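You operate a simulated robot arm through the tools that you are given. There is no shell and no other tool. Be economical: measure what you need, move in short steps, check, and stop when the job is done.

Carry out the task below with a simulated robot arm. There is one attempt and no reset: what you move stays moved.

JOB
Put the clear tub from the low table top on the white plates.
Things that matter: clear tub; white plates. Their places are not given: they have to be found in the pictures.

Only the result counts: the job must be done as asked and must still hold three seconds after the hand-in. Knocking over, shifting, dropping, spilling or breaking anything else fails it.

ROBOT AND FRAMES
A 6-joint arm with a two-finger parallel gripper, fixed in place. Base frame: the origin is at the foot of the arm, x ahead of it, y to its left, z up; the work surface is at about z = 770. Units: mm, rad, N and s.
With the tool pointing down near the work surface it reaches from about 260 to 680 mm from the base axis. Its first joint turns from -1.152 to 1.152 rad. Payload 2.9 kg.
The tool frame sits at the grasp point between the pads (the TCP): z along the fingers, y along the line on which they close. The tips reach 30 mm beyond it. The gripper opens to 110 mm. The fingers are 20 mm wide and 10 mm thick; the gripper's body (48 by 112 mm) begins 55 mm behind the TCP.
Orientation is that of the tool frame in the base frame, as [roll, pitch, yaw] about the fixed x, y, z axes, in that order (R = Rz(yaw) Ry(pitch) Rx(roll)). With the fingers straight down and closing along the base's y, the tool's x points along the base's -x, its y along +y and its z along -z.

CONTROLS
- The arm moves only by the tool arm_command. Its arguments are lists of equal length, an entry for each row: "rot": the turn, a rotation vector about the tool's x, y, z in rad, a list of three; "travel": the shift along the tool's x, y, z in mm, a list of three; "claw": the gripper command, from -1 (fully open) to 1 (shut), values between in proportion. In form: {"rot": [[rx, ry, rz], ...], "travel": [[dx, dy, dz], ...], "claw": [claw, ...]}. A call has 1 to 12 rows; each row is the pose to reach, as a shift and turn from the pose commanded when the call began, along the tool's axes at that moment. A row lasts 0.2 s, in which the tool goes at most 50 mm and 0.15 rad; a call with a longer step from one row to the next is refused whole, and so is a gripper value outside its range. A pose out of reach is approached as far as the arm can. The call stops where the force on the tool passes 40 N (or 10 N more than at its start, if that is more) or the arm is blocked; 0.2 s more then pass. The fingers move at their own pace (about 108 mm/s each) and stop on an object; they squeeze with about 36 N. The grip force told is the motor's: it shows also when the fingers shut on nothing. Time passes only in rows, and 0.2 s behind the last, so rows that repeat a pose let the fingers close. The reply holds the time, the measured pose of the TCP, the force on the tool along the base axes, the opening and the grip force, in the units named above and with some noise, and new pictures: "views" is both (left out), scene, wrist or none.
- Cameras (640 x 400 px; columns grow to the right, rows downward): "scene" is fixed at [53.8, 423.9, 1395]; the picture's right is [-0.90, -0.43, 0.00], its down [-0.21, 0.45, -0.87] and it looks along [0.38, -0.78, -0.50] (base axes); focal length 340 px, centre (320, 200). "wrist" rides on the gripper at [-36, 0, -57] in the tool frame; the picture's right is [0.00, -1.00, 0.00], its down [0.97, 0.00, -0.24] and it looks along [0.24, 0.00, 0.97] (tool axes); focal length 218 px, centre (320, 200).
- probe_pixels(camera, pixels): for up to 12 pixels [column, row] of the newest picture of that camera ("zoom" is the newest enlarged one), the place [x, y, z] in the base frame of the surface seen there, good to about 2 mm, but the place of the scene camera against the robot may be out by one fixed shift of up to 12 mm in any direction. No time passes.
- zoom(camera, box): a new picture of the part [left, top, right, bottom] of that camera's present view, enlarged. No time passes.
- close_job(): hands the job in; it is judged then, once.

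Go step by step. Measure first, check grasps and placings, and put right what went wrong. The budget is 60 turns and 120 pictures, counting those below and the enlarged ones. Unless the task says otherwise, let go and move clear before handing in, and close with one line.

The tools are called after "Emit:" as a command line: name --argument value ..., lists and objects as JSON in quotes. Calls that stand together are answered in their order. arm_command: Moves the arm, as the interface text tells. Its arguments: {"type":"object","properties":{"rot":{"type":"array","items":{"type":"array","items":{"type":"number"}}},"travel":{"type":"array","items":{"type":"array","items":{"type":"number"}}},"claw":{"type":"array","items":{"type":"number"}},"views":{"type":"string","enum":["both","scene","wrist","none"]}},"required":["rot","travel","claw"]} The other tools are called the same way: probe_pixels (camera, pixels) gives the place of the surface under pixels of a picture; zoom (camera, box) takes an enlarged picture of a part of a camera's view; close_job () hands the job in.

At the start:

```text
time: 0.0
position: [403.1, -229.8, 1063.0]
tool_rot: [3.14, 0.001, -3.141]
contact_force: [-0.6, 0.7, -0.3]
opening: 110.0
gripper_force: 0.0
```

scene: 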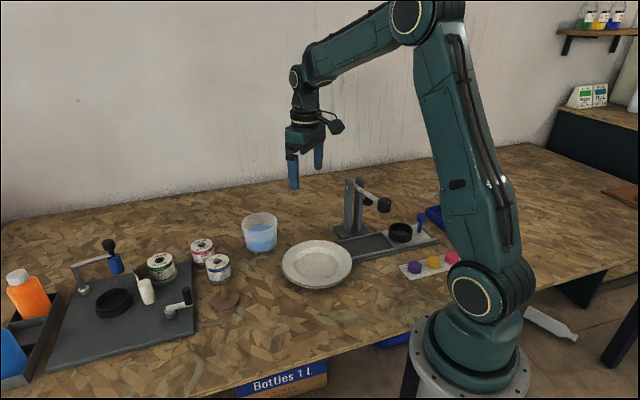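
wrist: 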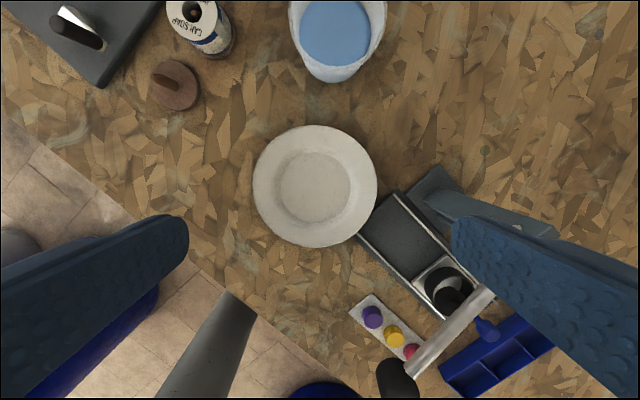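

The clear tub with blue liquid is at scene (260,232) and the white plates at (317,263). I'll enlarge and measure both.

Emit:
zoom --camera "scene" --box '[220, 190, 380, 290]'

Emit:
probe_pixels --camera "wrist" --pixels '[[315, 185], [256, 185], [376, 185], [315, 128], [315, 246], [335, 30], [332, 79], [292, 20], [384, 20], [335, 66], [302, 30], [368, 30]]'

Emit:
probe_pixels --camera "scene" --pixels '[[243, 218], [276, 218], [260, 226], [260, 213], [260, 252], [262, 232], [317, 263], [284, 262], [351, 262], [317, 241], [317, 287], [300, 300]]'

```text
4.00 times, centred on (300, 240) of scene
```

zoom: 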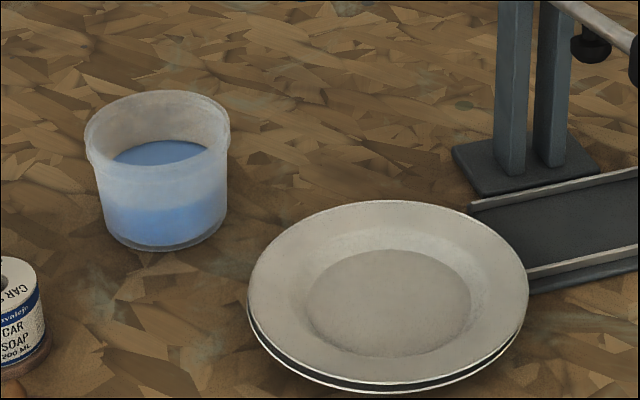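

```text
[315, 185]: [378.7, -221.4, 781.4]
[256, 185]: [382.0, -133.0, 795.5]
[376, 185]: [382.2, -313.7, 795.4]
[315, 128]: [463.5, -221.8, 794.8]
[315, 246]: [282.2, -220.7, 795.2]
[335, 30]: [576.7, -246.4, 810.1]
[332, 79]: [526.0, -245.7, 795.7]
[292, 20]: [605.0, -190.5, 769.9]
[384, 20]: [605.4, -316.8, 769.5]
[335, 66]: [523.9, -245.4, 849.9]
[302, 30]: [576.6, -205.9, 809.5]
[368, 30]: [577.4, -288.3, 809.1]
```

```text
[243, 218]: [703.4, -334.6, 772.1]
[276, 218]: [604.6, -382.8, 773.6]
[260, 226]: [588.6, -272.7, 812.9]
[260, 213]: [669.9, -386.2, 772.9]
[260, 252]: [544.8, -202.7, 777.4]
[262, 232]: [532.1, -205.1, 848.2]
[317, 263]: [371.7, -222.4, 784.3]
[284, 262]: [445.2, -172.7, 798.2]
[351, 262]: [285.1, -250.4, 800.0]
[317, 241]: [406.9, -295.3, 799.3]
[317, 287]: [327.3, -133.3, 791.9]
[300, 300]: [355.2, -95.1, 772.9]
```

The tub is centred near (572,-246) with its rim at z≈850, and the plates near (372,-222) with their floor at z≈782. I'll move above the tub to measure it more exactly.

Emit:
arm_command --rot '[[0, 0, 0], [0, 0, 0], [0, 0, 0], [0, 0, 0], [0, 0, 0]]' --travel '[[-40, -4, 16], [-80, -8, 32], [-120, -12, 48], [-167, -16, 63], [-167, -16, 63]]' --claw '[-1, -1, -1, -1, -1]'

```text
time: 1.2
position: [567.0, -244.1, 1001.9]
tool_rot: [-3.142, -0.001, 3.141]
contact_force: [-0.4, 0.1, 0.8]
opening: 110.0
gripper_force: 0.1
```

scene: 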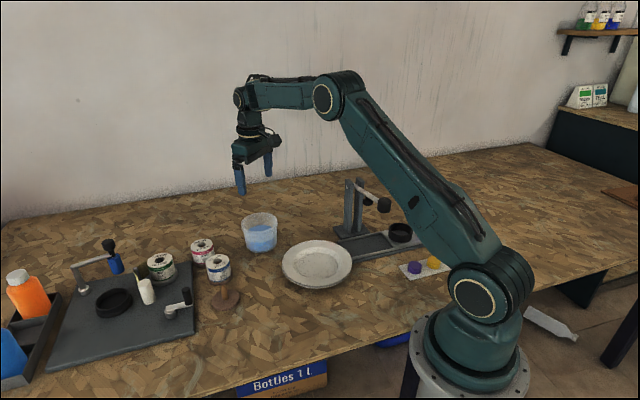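
wrist: 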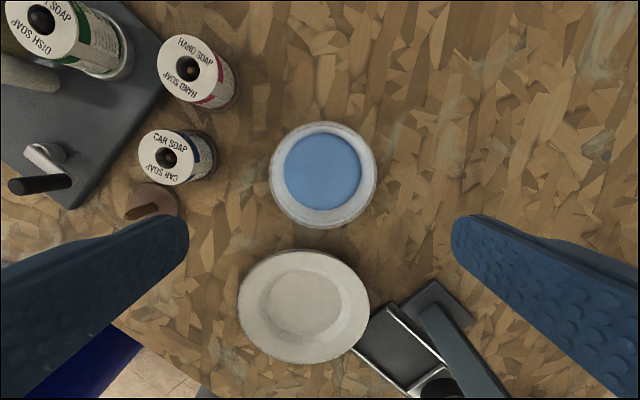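

Emit:
zoom --camera "wrist" --box '[240, 110, 400, 240]'

Emit:
probe_pixels --camera "wrist" --pixels '[[272, 174], [274, 174], [276, 174], [374, 174], [372, 174], [370, 174], [323, 124], [323, 127], [323, 223], [323, 220], [323, 226], [323, 172]]'

Emit:
probe_pixels --camera "wrist" --pixels '[[240, 305], [367, 305], [304, 252], [304, 360], [304, 300], [275, 300], [335, 300], [304, 275], [304, 330], [265, 300], [345, 300]]'

```text
3.08 times, centred on (320, 175) of wrist
```

zoom: 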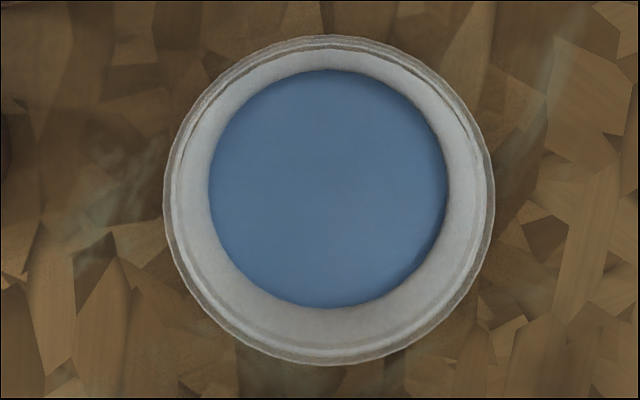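

```text
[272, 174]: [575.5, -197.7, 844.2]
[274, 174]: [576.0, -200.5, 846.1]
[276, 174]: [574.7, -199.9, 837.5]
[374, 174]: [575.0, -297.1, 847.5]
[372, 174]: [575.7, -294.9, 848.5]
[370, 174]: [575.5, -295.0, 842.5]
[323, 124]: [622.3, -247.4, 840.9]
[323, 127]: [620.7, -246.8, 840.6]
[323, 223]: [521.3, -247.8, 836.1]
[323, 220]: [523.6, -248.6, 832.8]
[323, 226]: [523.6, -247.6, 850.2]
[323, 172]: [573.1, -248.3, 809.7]
```

```text
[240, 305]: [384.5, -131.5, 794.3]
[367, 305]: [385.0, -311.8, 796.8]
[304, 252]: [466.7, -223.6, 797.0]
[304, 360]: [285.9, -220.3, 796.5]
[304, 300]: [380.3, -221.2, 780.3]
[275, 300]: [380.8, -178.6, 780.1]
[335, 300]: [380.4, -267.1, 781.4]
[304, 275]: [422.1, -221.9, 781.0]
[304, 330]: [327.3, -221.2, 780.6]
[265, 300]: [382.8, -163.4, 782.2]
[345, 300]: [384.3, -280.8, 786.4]
```

The tub's centre is (572.5,-247.5) with a rim about 100 mm wide, and the plates' centre is (376,-222) with a flat floor about 50 mm in radius. I'll go down to just above the rim and check the alignment, since there are only 5 mm to spare on each side.

Emit:
arm_command --rot '[[0, 0, 0], [0, 0, 0], [0, 0, 0], [0, 0, 0], [0, 0, 0]]' --travel '[[-1, -1, 40], [-3, -2, 80], [-4, -2.5, 106], [-4, -2.5, 106], [-4, -2.5, 106]]' --claw '[-1, -1, -1, -1, -1]'

```text
time: 2.4
position: [573.3, -247.7, 892.6]
tool_rot: [-3.141, 0.0, -3.141]
contact_force: [-0.5, 0.7, -0.6]
opening: 110.2
gripper_force: 0.1
```

scene: 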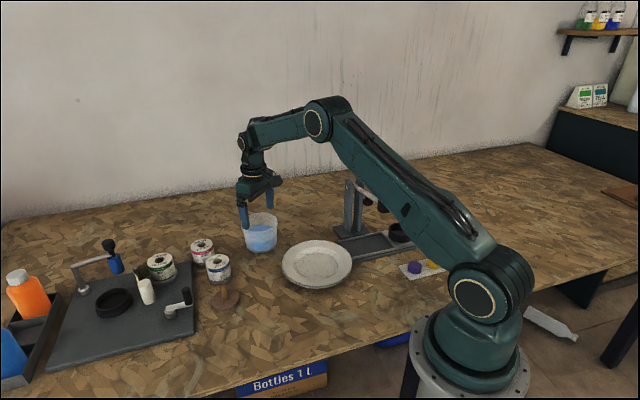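
wrist: 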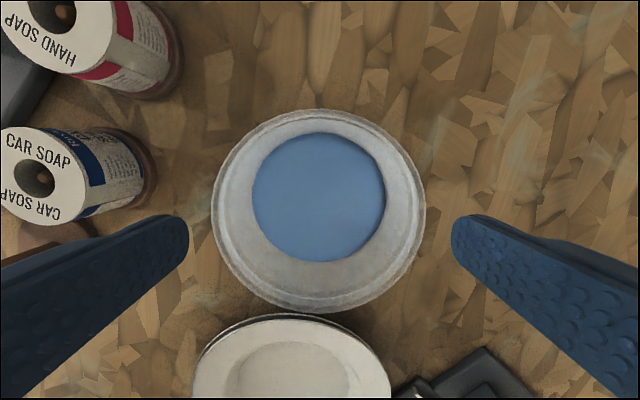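

The rim (columns 212–426) is centred between the fingertips (190 and 450), and the readings agree. I'll descend to z≈822.

Emit:
arm_command --rot '[[0, 0, 0], [0, 0, 0], [0, 0, 0], [0, 0, 0], [0, 0, 0], [0, 0, 0]]' --travel '[[0, 0, 15], [0, 0, 30], [0, 0, 45], [0, 0, 60], [0, 0, 71], [0, 0, 71]]' --claw '[-1, -1, -1, -1, -1, -1]'

```text
time: 3.8
position: [576.1, -248.5, 823.0]
tool_rot: [-3.141, 0.0, 3.142]
contact_force: [0.0, 0.0, 0.1]
opening: 110.0
gripper_force: 0.1
```

scene: 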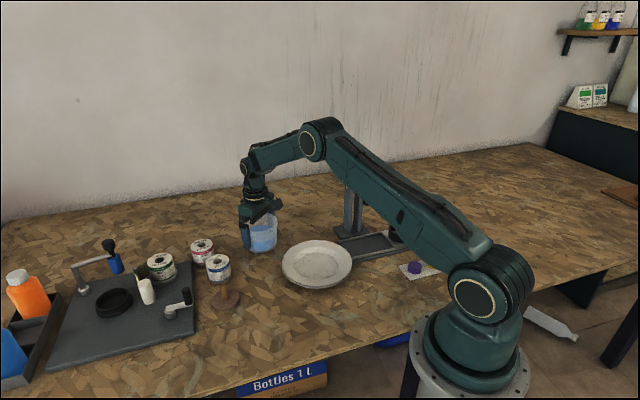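
wrist: 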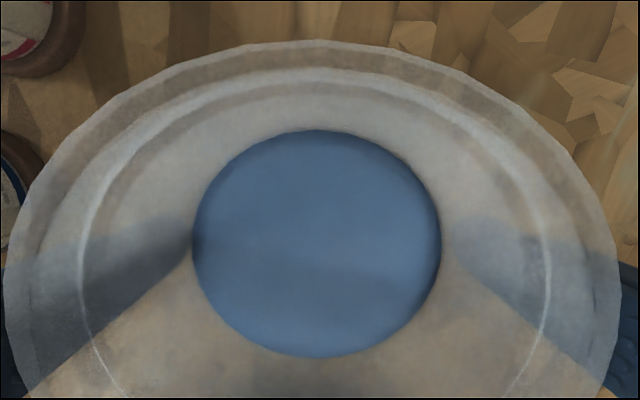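

The fingers went down on either side of the tub with no contact force. I'll close on it now.

Emit:
arm_command --rot '[[0, 0, 0], [0, 0, 0], [0, 0, 0], [0, 0, 0]]' --travel '[[0, 0, 0], [0, 0, 0], [0, 0, 0], [0, 0, 0]]' --claw '[-0.85, -0.7, 1, 1]' --views "scene"

```text
time: 4.8
position: [576.2, -248.7, 822.8]
tool_rot: [3.141, 0.0, -3.141]
contact_force: [1.3, -0.3, 2.0]
opening: 103.1
gripper_force: 36.2
```

scene: 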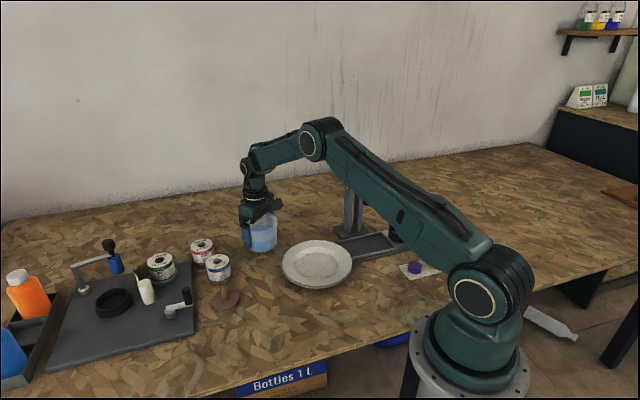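

The grip holds at an opening of 103 mm with 36 N. I'll lift slowly and see whether the tub comes up level.

Emit:
arm_command --rot '[[0, 0, 0], [0, 0, 0], [0, 0, 0], [0, 0, 0], [0, 0, 0], [0, 0, 0], [0, 0, 0], [0, 0, 0]]' --travel '[[0, 0, -3], [0, 0, -8], [0, 0, -15], [0, 0, -25], [0, 0, -35], [0, 0, -45], [0, 0, -50], [0, 0, -50]]' --claw '[1, 1, 1, 1, 1, 1, 1, 1]'

Emit:
zoom --camera "scene" --box '[200, 160, 360, 300]'

```text
time: 6.6
position: [576.0, -249.3, 871.3]
tool_rot: [3.14, 0.0, -3.14]
contact_force: [-0.4, 0.0, -3.2]
opening: 103.0
gripper_force: 36.0
```

scene: 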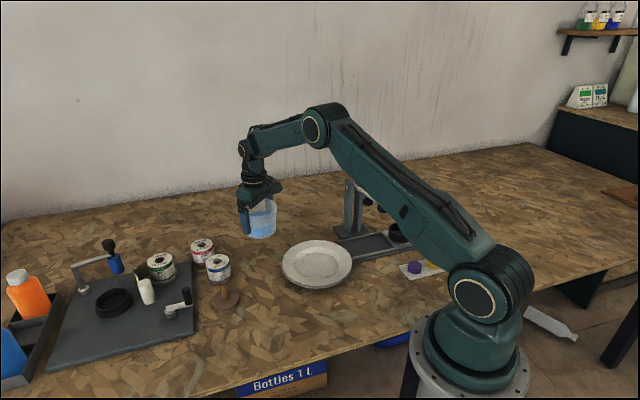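
wrist: 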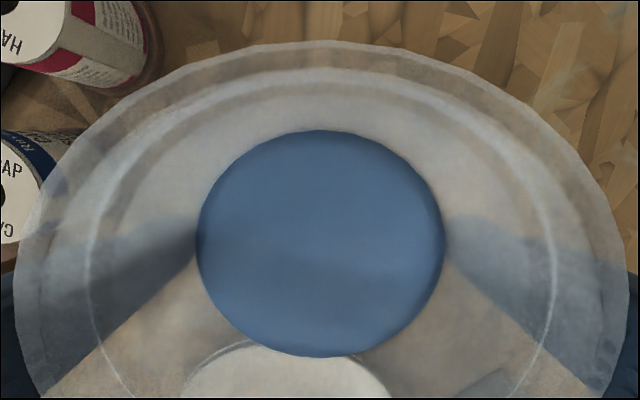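

```text
2.86 times, centred on (280, 230) of scene
```

zoom: 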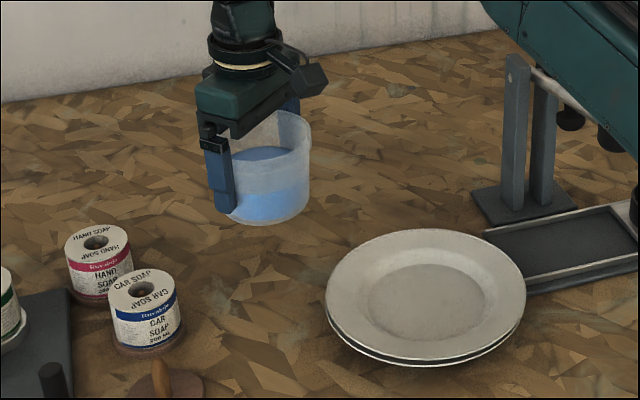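

The tub hangs level from the grip with its liquid undisturbed. Before moving over the plates I'll measure the stand next to them to check clearance.

Emit:
probe_pixels --camera "scene" --pixels '[[346, 185], [347, 225], [360, 185], [335, 228], [362, 190], [340, 233], [367, 255], [358, 235]]'

Emit:
zoom --camera "scene" --box '[320, 160, 460, 290]'

```text
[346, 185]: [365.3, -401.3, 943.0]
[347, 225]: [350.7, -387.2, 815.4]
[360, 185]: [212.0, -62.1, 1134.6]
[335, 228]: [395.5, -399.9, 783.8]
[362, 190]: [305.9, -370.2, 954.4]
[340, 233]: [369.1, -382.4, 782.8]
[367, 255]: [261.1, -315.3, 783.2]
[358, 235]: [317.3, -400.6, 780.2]
```

```text
3.08 times, centred on (390, 225) of scene
```

zoom: 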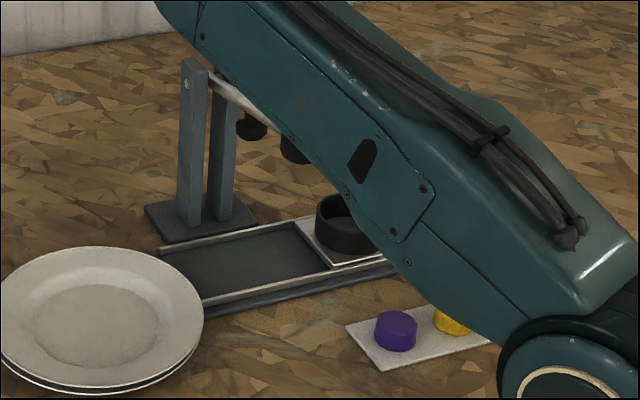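

The stand's nearest point is over 60 mm from the gripper's path, so the way is clear. I'll carry the tub smoothly over the plate centre.

Emit:
arm_command --rot '[[0, 0, 0], [0, 0, 0], [0, 0, 0], [0, 0, 0], [0, 0, 0], [0, 0, 0], [0, 0, 0], [0, 0, 0], [0, 0, 0], [0, 0, 0], [0, 0, 0], [0, 0, 0]]' --travel '[[5, 0.7, -2], [17, 2.3, -4], [37, 5, -6], [62, 8.4, -8], [87, 11.7, -8], [112, 15.1, -8], [137, 18.5, -8], [160, 21.6, -8], [178, 24, -8], [190, 25.6, -8], [196.5, 26.5, -8], [196.5, 26.5, -8]]' --claw '[1, 1, 1, 1, 1, 1, 1, 1, 1, 1, 1, 1]'

Emit:
zoom --camera "scene" --box '[240, 170, 400, 300]'

```text
time: 9.2
position: [378.7, -221.9, 878.8]
tool_rot: [-3.141, 0.001, 3.141]
contact_force: [0.1, 0.7, -2.2]
opening: 103.1
gripper_force: 35.6
```

scene: 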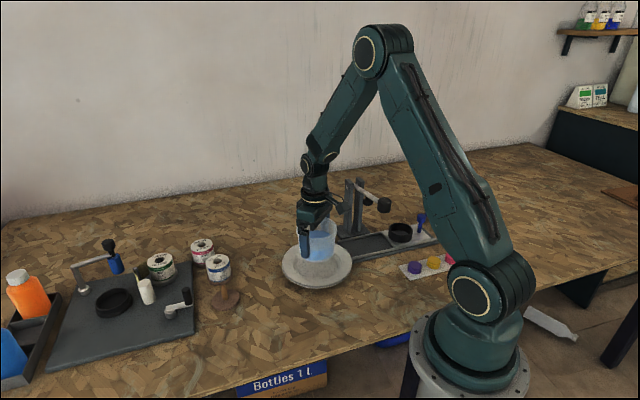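
wrist: 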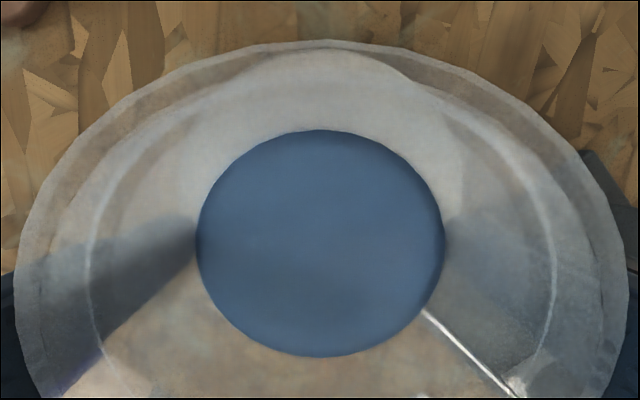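

```text
3.08 times, centred on (320, 235) of scene
```

zoom: 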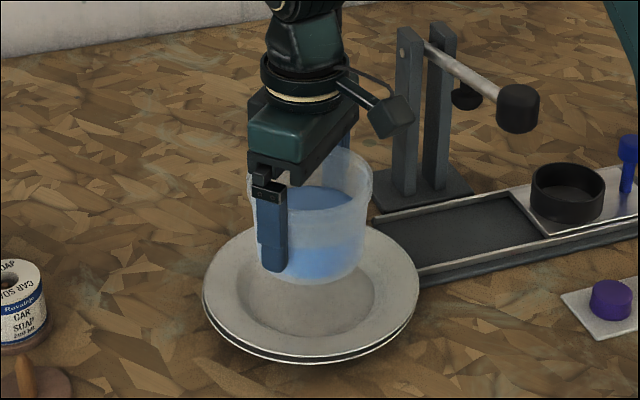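

The tub is centred over the plates and contact should come near TCP z≈834. I'll lower it most of the way, slowing toward the end.

Emit:
arm_command --rot '[[0, 0, 0], [0, 0, 0], [0, 0, 0], [0, 0, 0], [0, 0, 0], [0, 0, 0], [0, 0, 0]]' --travel '[[0, 0, 4], [0, 0, 12], [0, 0, 22], [0, 0, 32], [0, 0, 38], [0, 0, 41], [0, 0, 41]]' --claw '[1, 1, 1, 1, 1, 1, 1]' --views "none"

Emit:
arm_command --rot '[[0, 0, 0], [0, 0, 0], [0, 0, 0], [0, 0, 0]]' --travel '[[0, 0, 1], [0, 0, 2], [0, 0, 3], [0, 0, 3]]' --claw '[1, 1, 1, 1]' --views "scene"

```text
time: 10.8
position: [378.8, -222.9, 841.5]
tool_rot: [-3.139, 0.004, 3.141]
contact_force: [3.1, -7.1, 26.9]
opening: 103.2
gripper_force: 36.4
```

```text
time: 11.8
position: [378.2, -220.9, 836.4]
tool_rot: [-3.14, 0.002, -3.141]
contact_force: [0.7, -9.4, 25.3]
opening: 102.9
gripper_force: 35.5
```

scene: 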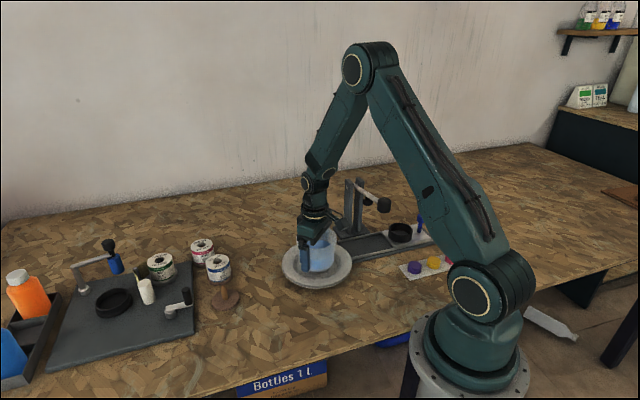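

There are 25 N upward and about −9 N along y, so the tub is touching and may be pressing on the slope of the plate. I'll look closely before doing more.

Emit:
zoom --camera "scene" --box '[270, 210, 370, 300]'

Emit:
probe_pixels --camera "scene" --pixels '[[320, 273], [320, 271], [320, 275], [328, 270], [312, 274], [304, 271], [317, 288], [283, 262], [351, 262], [325, 260], [330, 245]]'

```text
4.44 times, centred on (320, 255) of scene
```

zoom: 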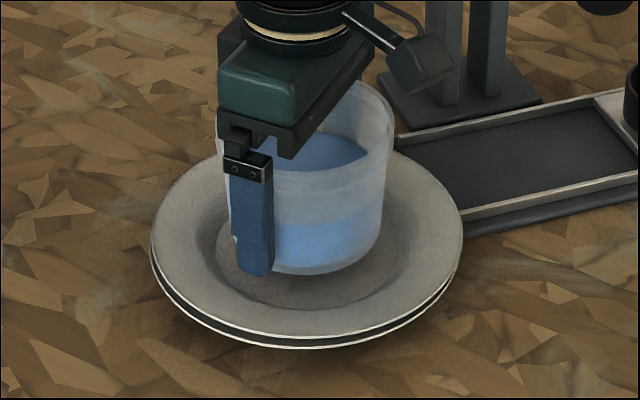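

```text
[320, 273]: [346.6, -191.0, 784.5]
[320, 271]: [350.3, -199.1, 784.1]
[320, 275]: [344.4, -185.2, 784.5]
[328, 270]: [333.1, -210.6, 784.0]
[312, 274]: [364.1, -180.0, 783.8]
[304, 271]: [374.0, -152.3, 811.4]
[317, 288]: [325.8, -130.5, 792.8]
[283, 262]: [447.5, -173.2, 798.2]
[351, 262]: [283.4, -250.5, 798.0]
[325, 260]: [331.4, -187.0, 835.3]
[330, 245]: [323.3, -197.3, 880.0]
```

The tub bottom now looks level with the fingertips (zoom row 272 against 275), while before it sat lower. So it met the plate at about z 797 and slid up in the grip. I'll take off the load with a small raise and inspect it from the wrist.

Emit:
arm_command --rot '[[0, 0, 0], [0, 0, 0]]' --travel '[[0, 0, -1.5], [0, 0, -1.5]]' --claw '[1, 1]'

Emit:
zoom --camera "scene" --box '[270, 210, 370, 300]'

Emit:
probe_pixels --camera "zoom" --pixels '[[310, 268], [310, 264], [350, 255], [370, 240], [378, 150], [385, 115], [330, 180], [300, 285], [340, 275], [310, 180], [355, 90]]'

Emit:
probe_pixels --camera "wrist" --pixels '[[320, 45], [320, 42], [60, 170], [590, 170], [180, 80], [470, 80], [320, 240], [25, 260], [620, 260], [320, 60]]'

```text
time: 12.4
position: [375.6, -219.2, 836.7]
tool_rot: [3.138, -0.004, -3.139]
contact_force: [1.5, 1.5, 1.8]
opening: 102.5
gripper_force: 36.0
```

scene: 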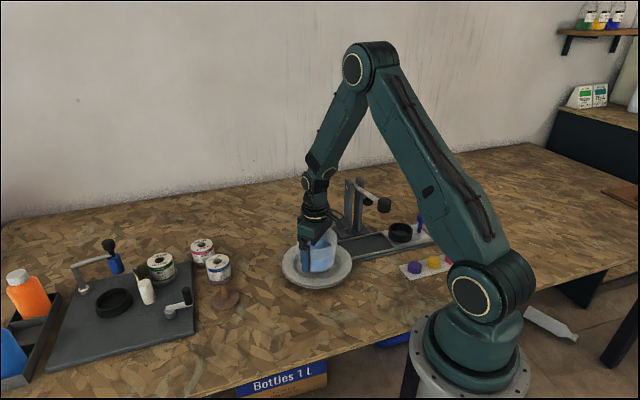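
wrist: 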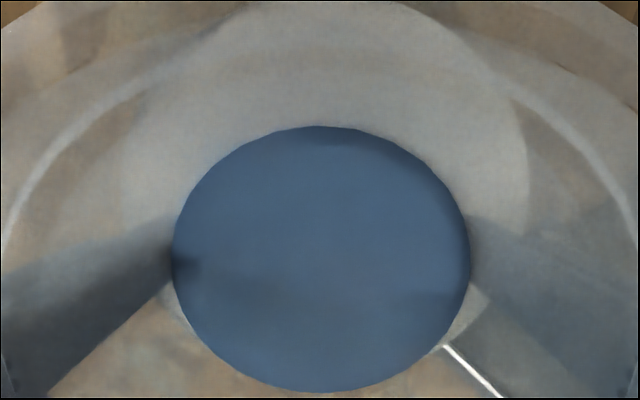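

```text
4.44 times, centred on (320, 255) of scene
```

zoom: 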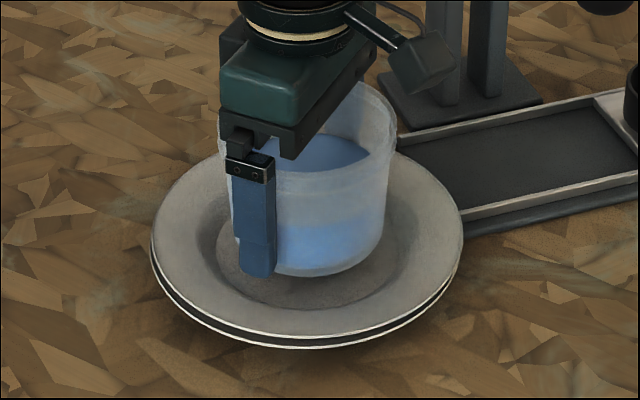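

```text
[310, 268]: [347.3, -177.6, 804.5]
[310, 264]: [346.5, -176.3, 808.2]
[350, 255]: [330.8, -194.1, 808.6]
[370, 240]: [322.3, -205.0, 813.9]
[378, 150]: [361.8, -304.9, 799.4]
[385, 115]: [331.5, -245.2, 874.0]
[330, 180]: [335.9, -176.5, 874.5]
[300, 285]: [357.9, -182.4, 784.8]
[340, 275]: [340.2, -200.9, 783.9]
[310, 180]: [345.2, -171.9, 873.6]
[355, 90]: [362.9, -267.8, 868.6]
```

```text
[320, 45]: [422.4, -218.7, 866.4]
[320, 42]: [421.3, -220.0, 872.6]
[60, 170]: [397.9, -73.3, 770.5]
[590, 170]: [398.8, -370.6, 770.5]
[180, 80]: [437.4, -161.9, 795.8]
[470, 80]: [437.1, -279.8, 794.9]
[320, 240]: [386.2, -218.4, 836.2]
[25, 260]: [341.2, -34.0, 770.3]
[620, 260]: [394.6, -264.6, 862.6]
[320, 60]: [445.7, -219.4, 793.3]
```

The load is down to about 2 N. The rim reads z≈873 and the bottom≈797, so the tub is resting upright at the plate-rim level, centred near (376,-220). I'll let it settle, then open gently.

Emit:
arm_command --rot '[[0, 0, 0], [0, 0, 0], [0, 0, 0], [0, 0, 0], [0, 0, 0], [0, 0, 0]]' --travel '[[0, 0, 0], [0, 0, 0], [0, 0, 0], [0, 0, 0], [0, 0, 0], [0, 0, 0]]' --claw '[1, 1, 1, 1, 1, 1]' --views "none"

```text
time: 13.8
position: [378.6, -221.4, 837.4]
tool_rot: [3.142, -0.001, -3.14]
contact_force: [0.3, 1.0, -2.4]
opening: 103.0
gripper_force: 35.7
```

The force is −2.4 N, which is the tub's weight, so it hangs just clear of contact. I'll lower it in half-millimetre steps until it touches.

Emit:
arm_command --rot '[[0, 0, 0], [0, 0, 0], [0, 0, 0], [0, 0, 0]]' --travel '[[0, 0, 0.5], [0, 0, 0.5], [0, 0, 0.5], [0, 0, 0.5]]' --claw '[1, 1, 1, 1]' --views "none"

Emit:
arm_command --rot '[[0, 0, 0], [0, 0, 0], [0, 0, 0], [0, 0, 0]]' --travel '[[0, 0, 0.5], [0, 0, 0.5], [0, 0, 0.5], [0, 0, 0.5]]' --claw '[1, 1, 1, 1]' --views "none"

```text
time: 14.8
position: [377.9, -221.5, 837.6]
tool_rot: [3.141, -0.001, 3.141]
contact_force: [-0.1, 0.9, -2.4]
opening: 103.0
gripper_force: 36.3
```

```text
time: 15.8
position: [378.9, -221.2, 836.5]
tool_rot: [-3.141, -0.001, -3.141]
contact_force: [0.8, -0.9, -2.2]
opening: 103.0
gripper_force: 35.8
```

It is still only the weight, so there is no contact yet. I'll keep going down in small steps.

Emit:
arm_command --rot '[[0, 0, 0], [0, 0, 0], [0, 0, 0]]' --travel '[[0, 0, 0.5], [0, 0, 1], [0, 0, 1]]' --claw '[1, 1, 1]' --views "none"

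Emit:
arm_command --rot '[[0, 0, 0], [0, 0, 0], [0, 0, 0]]' --travel '[[0, 0, 0.5], [0, 0, 1], [0, 0, 1]]' --claw '[1, 1, 1]'

Emit:
zoom --camera "scene" --box '[270, 210, 370, 300]'

```text
time: 16.6
position: [379.5, -219.8, 837.5]
tool_rot: [3.141, 0.001, 3.141]
contact_force: [-0.9, -0.8, 6.8]
opening: 103.2
gripper_force: 36.5
```

```text
time: 17.4
position: [379.0, -219.8, 836.4]
tool_rot: [-3.139, 0.001, -3.14]
contact_force: [2.9, -0.3, 17.1]
opening: 103.0
gripper_force: 35.9
```

scene: 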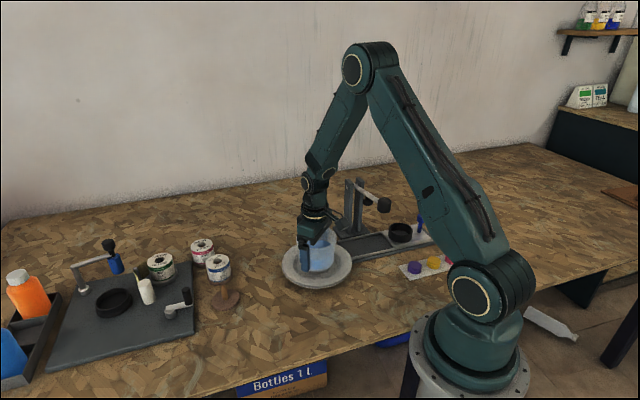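
wrist: 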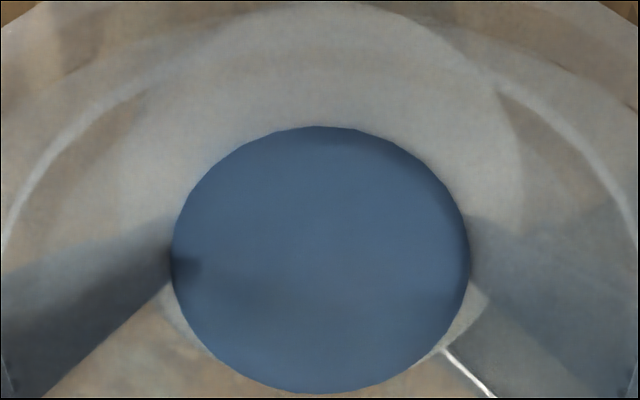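

```text
4.44 times, centred on (320, 255) of scene
```

zoom: 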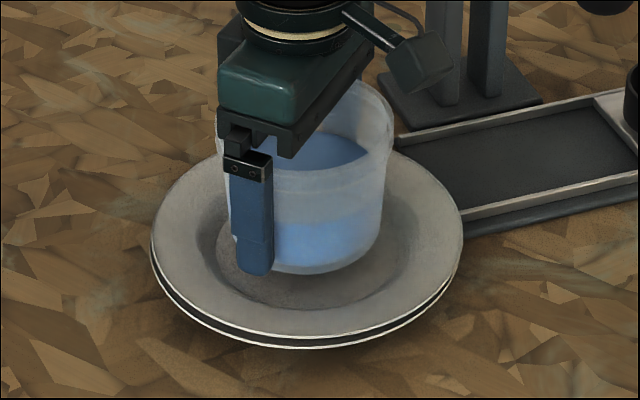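

It touches now: 6.8 N, then 17 N one step lower. I'll back off 1.3 mm to a light touch, then open gradually.

Emit:
arm_command --rot '[[0, 0, 0], [0, 0, 0], [0, 0, 0]]' --travel '[[0, 0, -0.7], [0, 0, -1.3], [0, 0, -1.3]]' --claw '[1, 1, 1]' --views "none"

Emit:
arm_command --rot '[[0, 0, 0], [0, 0, 0], [0, 0, 0], [0, 0, 0], [0, 0, 0], [0, 0, 0]]' --travel '[[0, 0, 0], [0, 0, 0], [0, 0, 0], [0, 0, 0], [0, 0, 0], [0, 0, 0]]' --claw '[-0.88, -0.91, -0.94, -0.97, -1, -1]'

Emit:
zoom --camera "scene" --box '[270, 210, 370, 300]'

```text
time: 18.2
position: [377.5, -220.6, 835.2]
tool_rot: [-3.141, 0.0, 3.141]
contact_force: [2.9, -0.6, 6.6]
opening: 103.2
gripper_force: 35.7
```

```text
time: 19.6
position: [377.8, -220.5, 836.3]
tool_rot: [-3.141, 0.002, -3.141]
contact_force: [0.0, 0.0, 0.2]
opening: 110.4
gripper_force: 0.0
```

scene: 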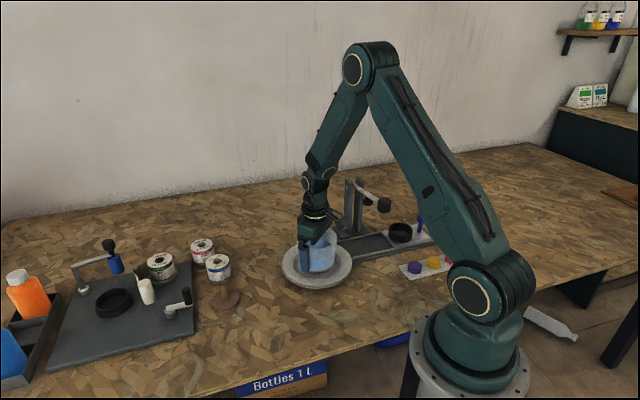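
wrist: 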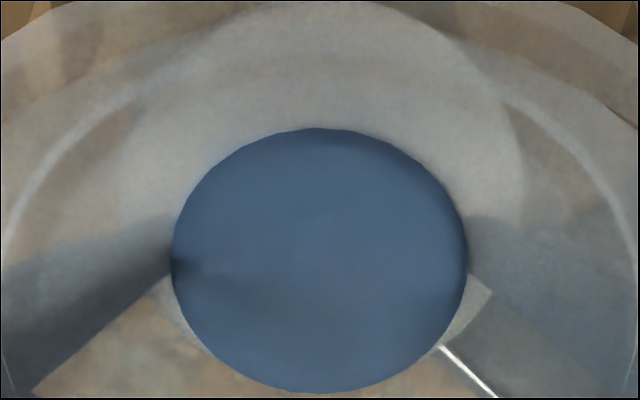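

```text
4.44 times, centred on (320, 255) of scene
```

zoom: 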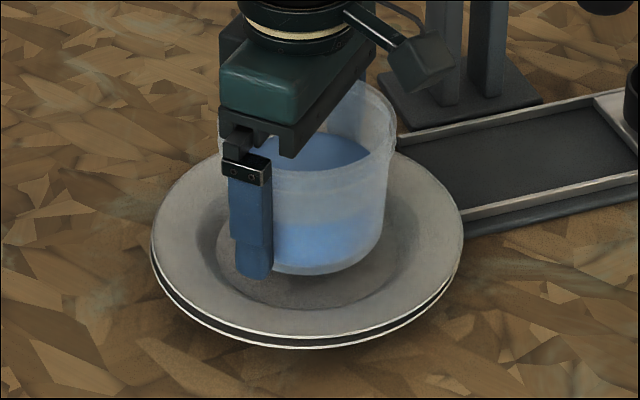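

The grip is open and the tub stayed upright where it was. I'll retreat straight up, slowly at first.

Emit:
arm_command --rot '[[0, 0, 0], [0, 0, 0], [0, 0, 0], [0, 0, 0], [0, 0, 0], [0, 0, 0], [0, 0, 0], [0, 0, 0], [0, 0, 0]]' --travel '[[0, 0, -5], [0, 0, -15], [0, 0, -28], [0, 0, -42], [0, 0, -60], [0, 0, -90], [0, 0, -125], [0, 0, -160], [0, 0, -160]]' --claw '[-1, -1, -1, -1, -1, -1, -1, -1, -1]'

Emit:
zoom --camera "scene" --box '[270, 210, 370, 300]'

```text
time: 21.6
position: [379.9, -217.8, 998.0]
tool_rot: [3.141, -0.001, -3.141]
contact_force: [0.4, 0.3, 0.1]
opening: 110.0
gripper_force: 0.0
```

scene: 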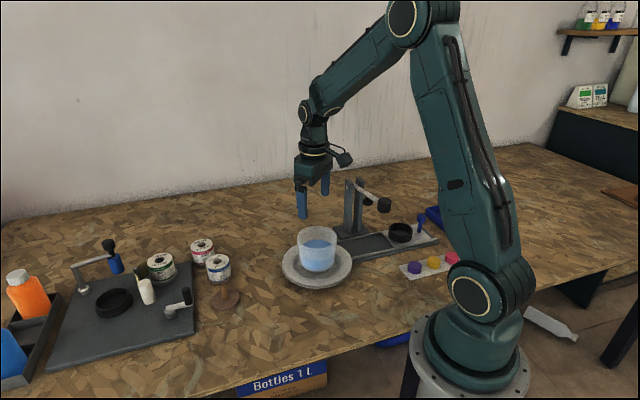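
wrist: 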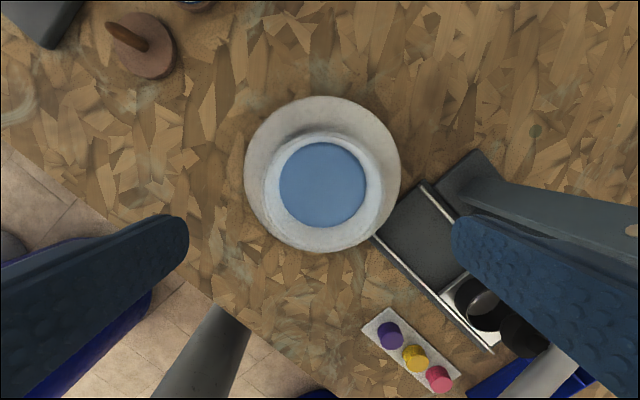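

```text
4.44 times, centred on (320, 255) of scene
```

zoom: 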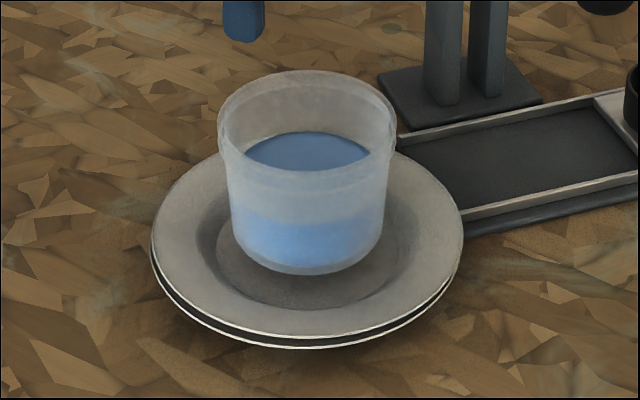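

The tub stands upright and centred on the plates, which have not moved (rim still at scene columns 284–351), and the gripper is clear. I'm handing in.

Emit:
close_job

```text
The job is handed in.
```

The clear tub is standing upright on the white plates with its liquid still in it. Nothing else was moved, and the job is handed in.
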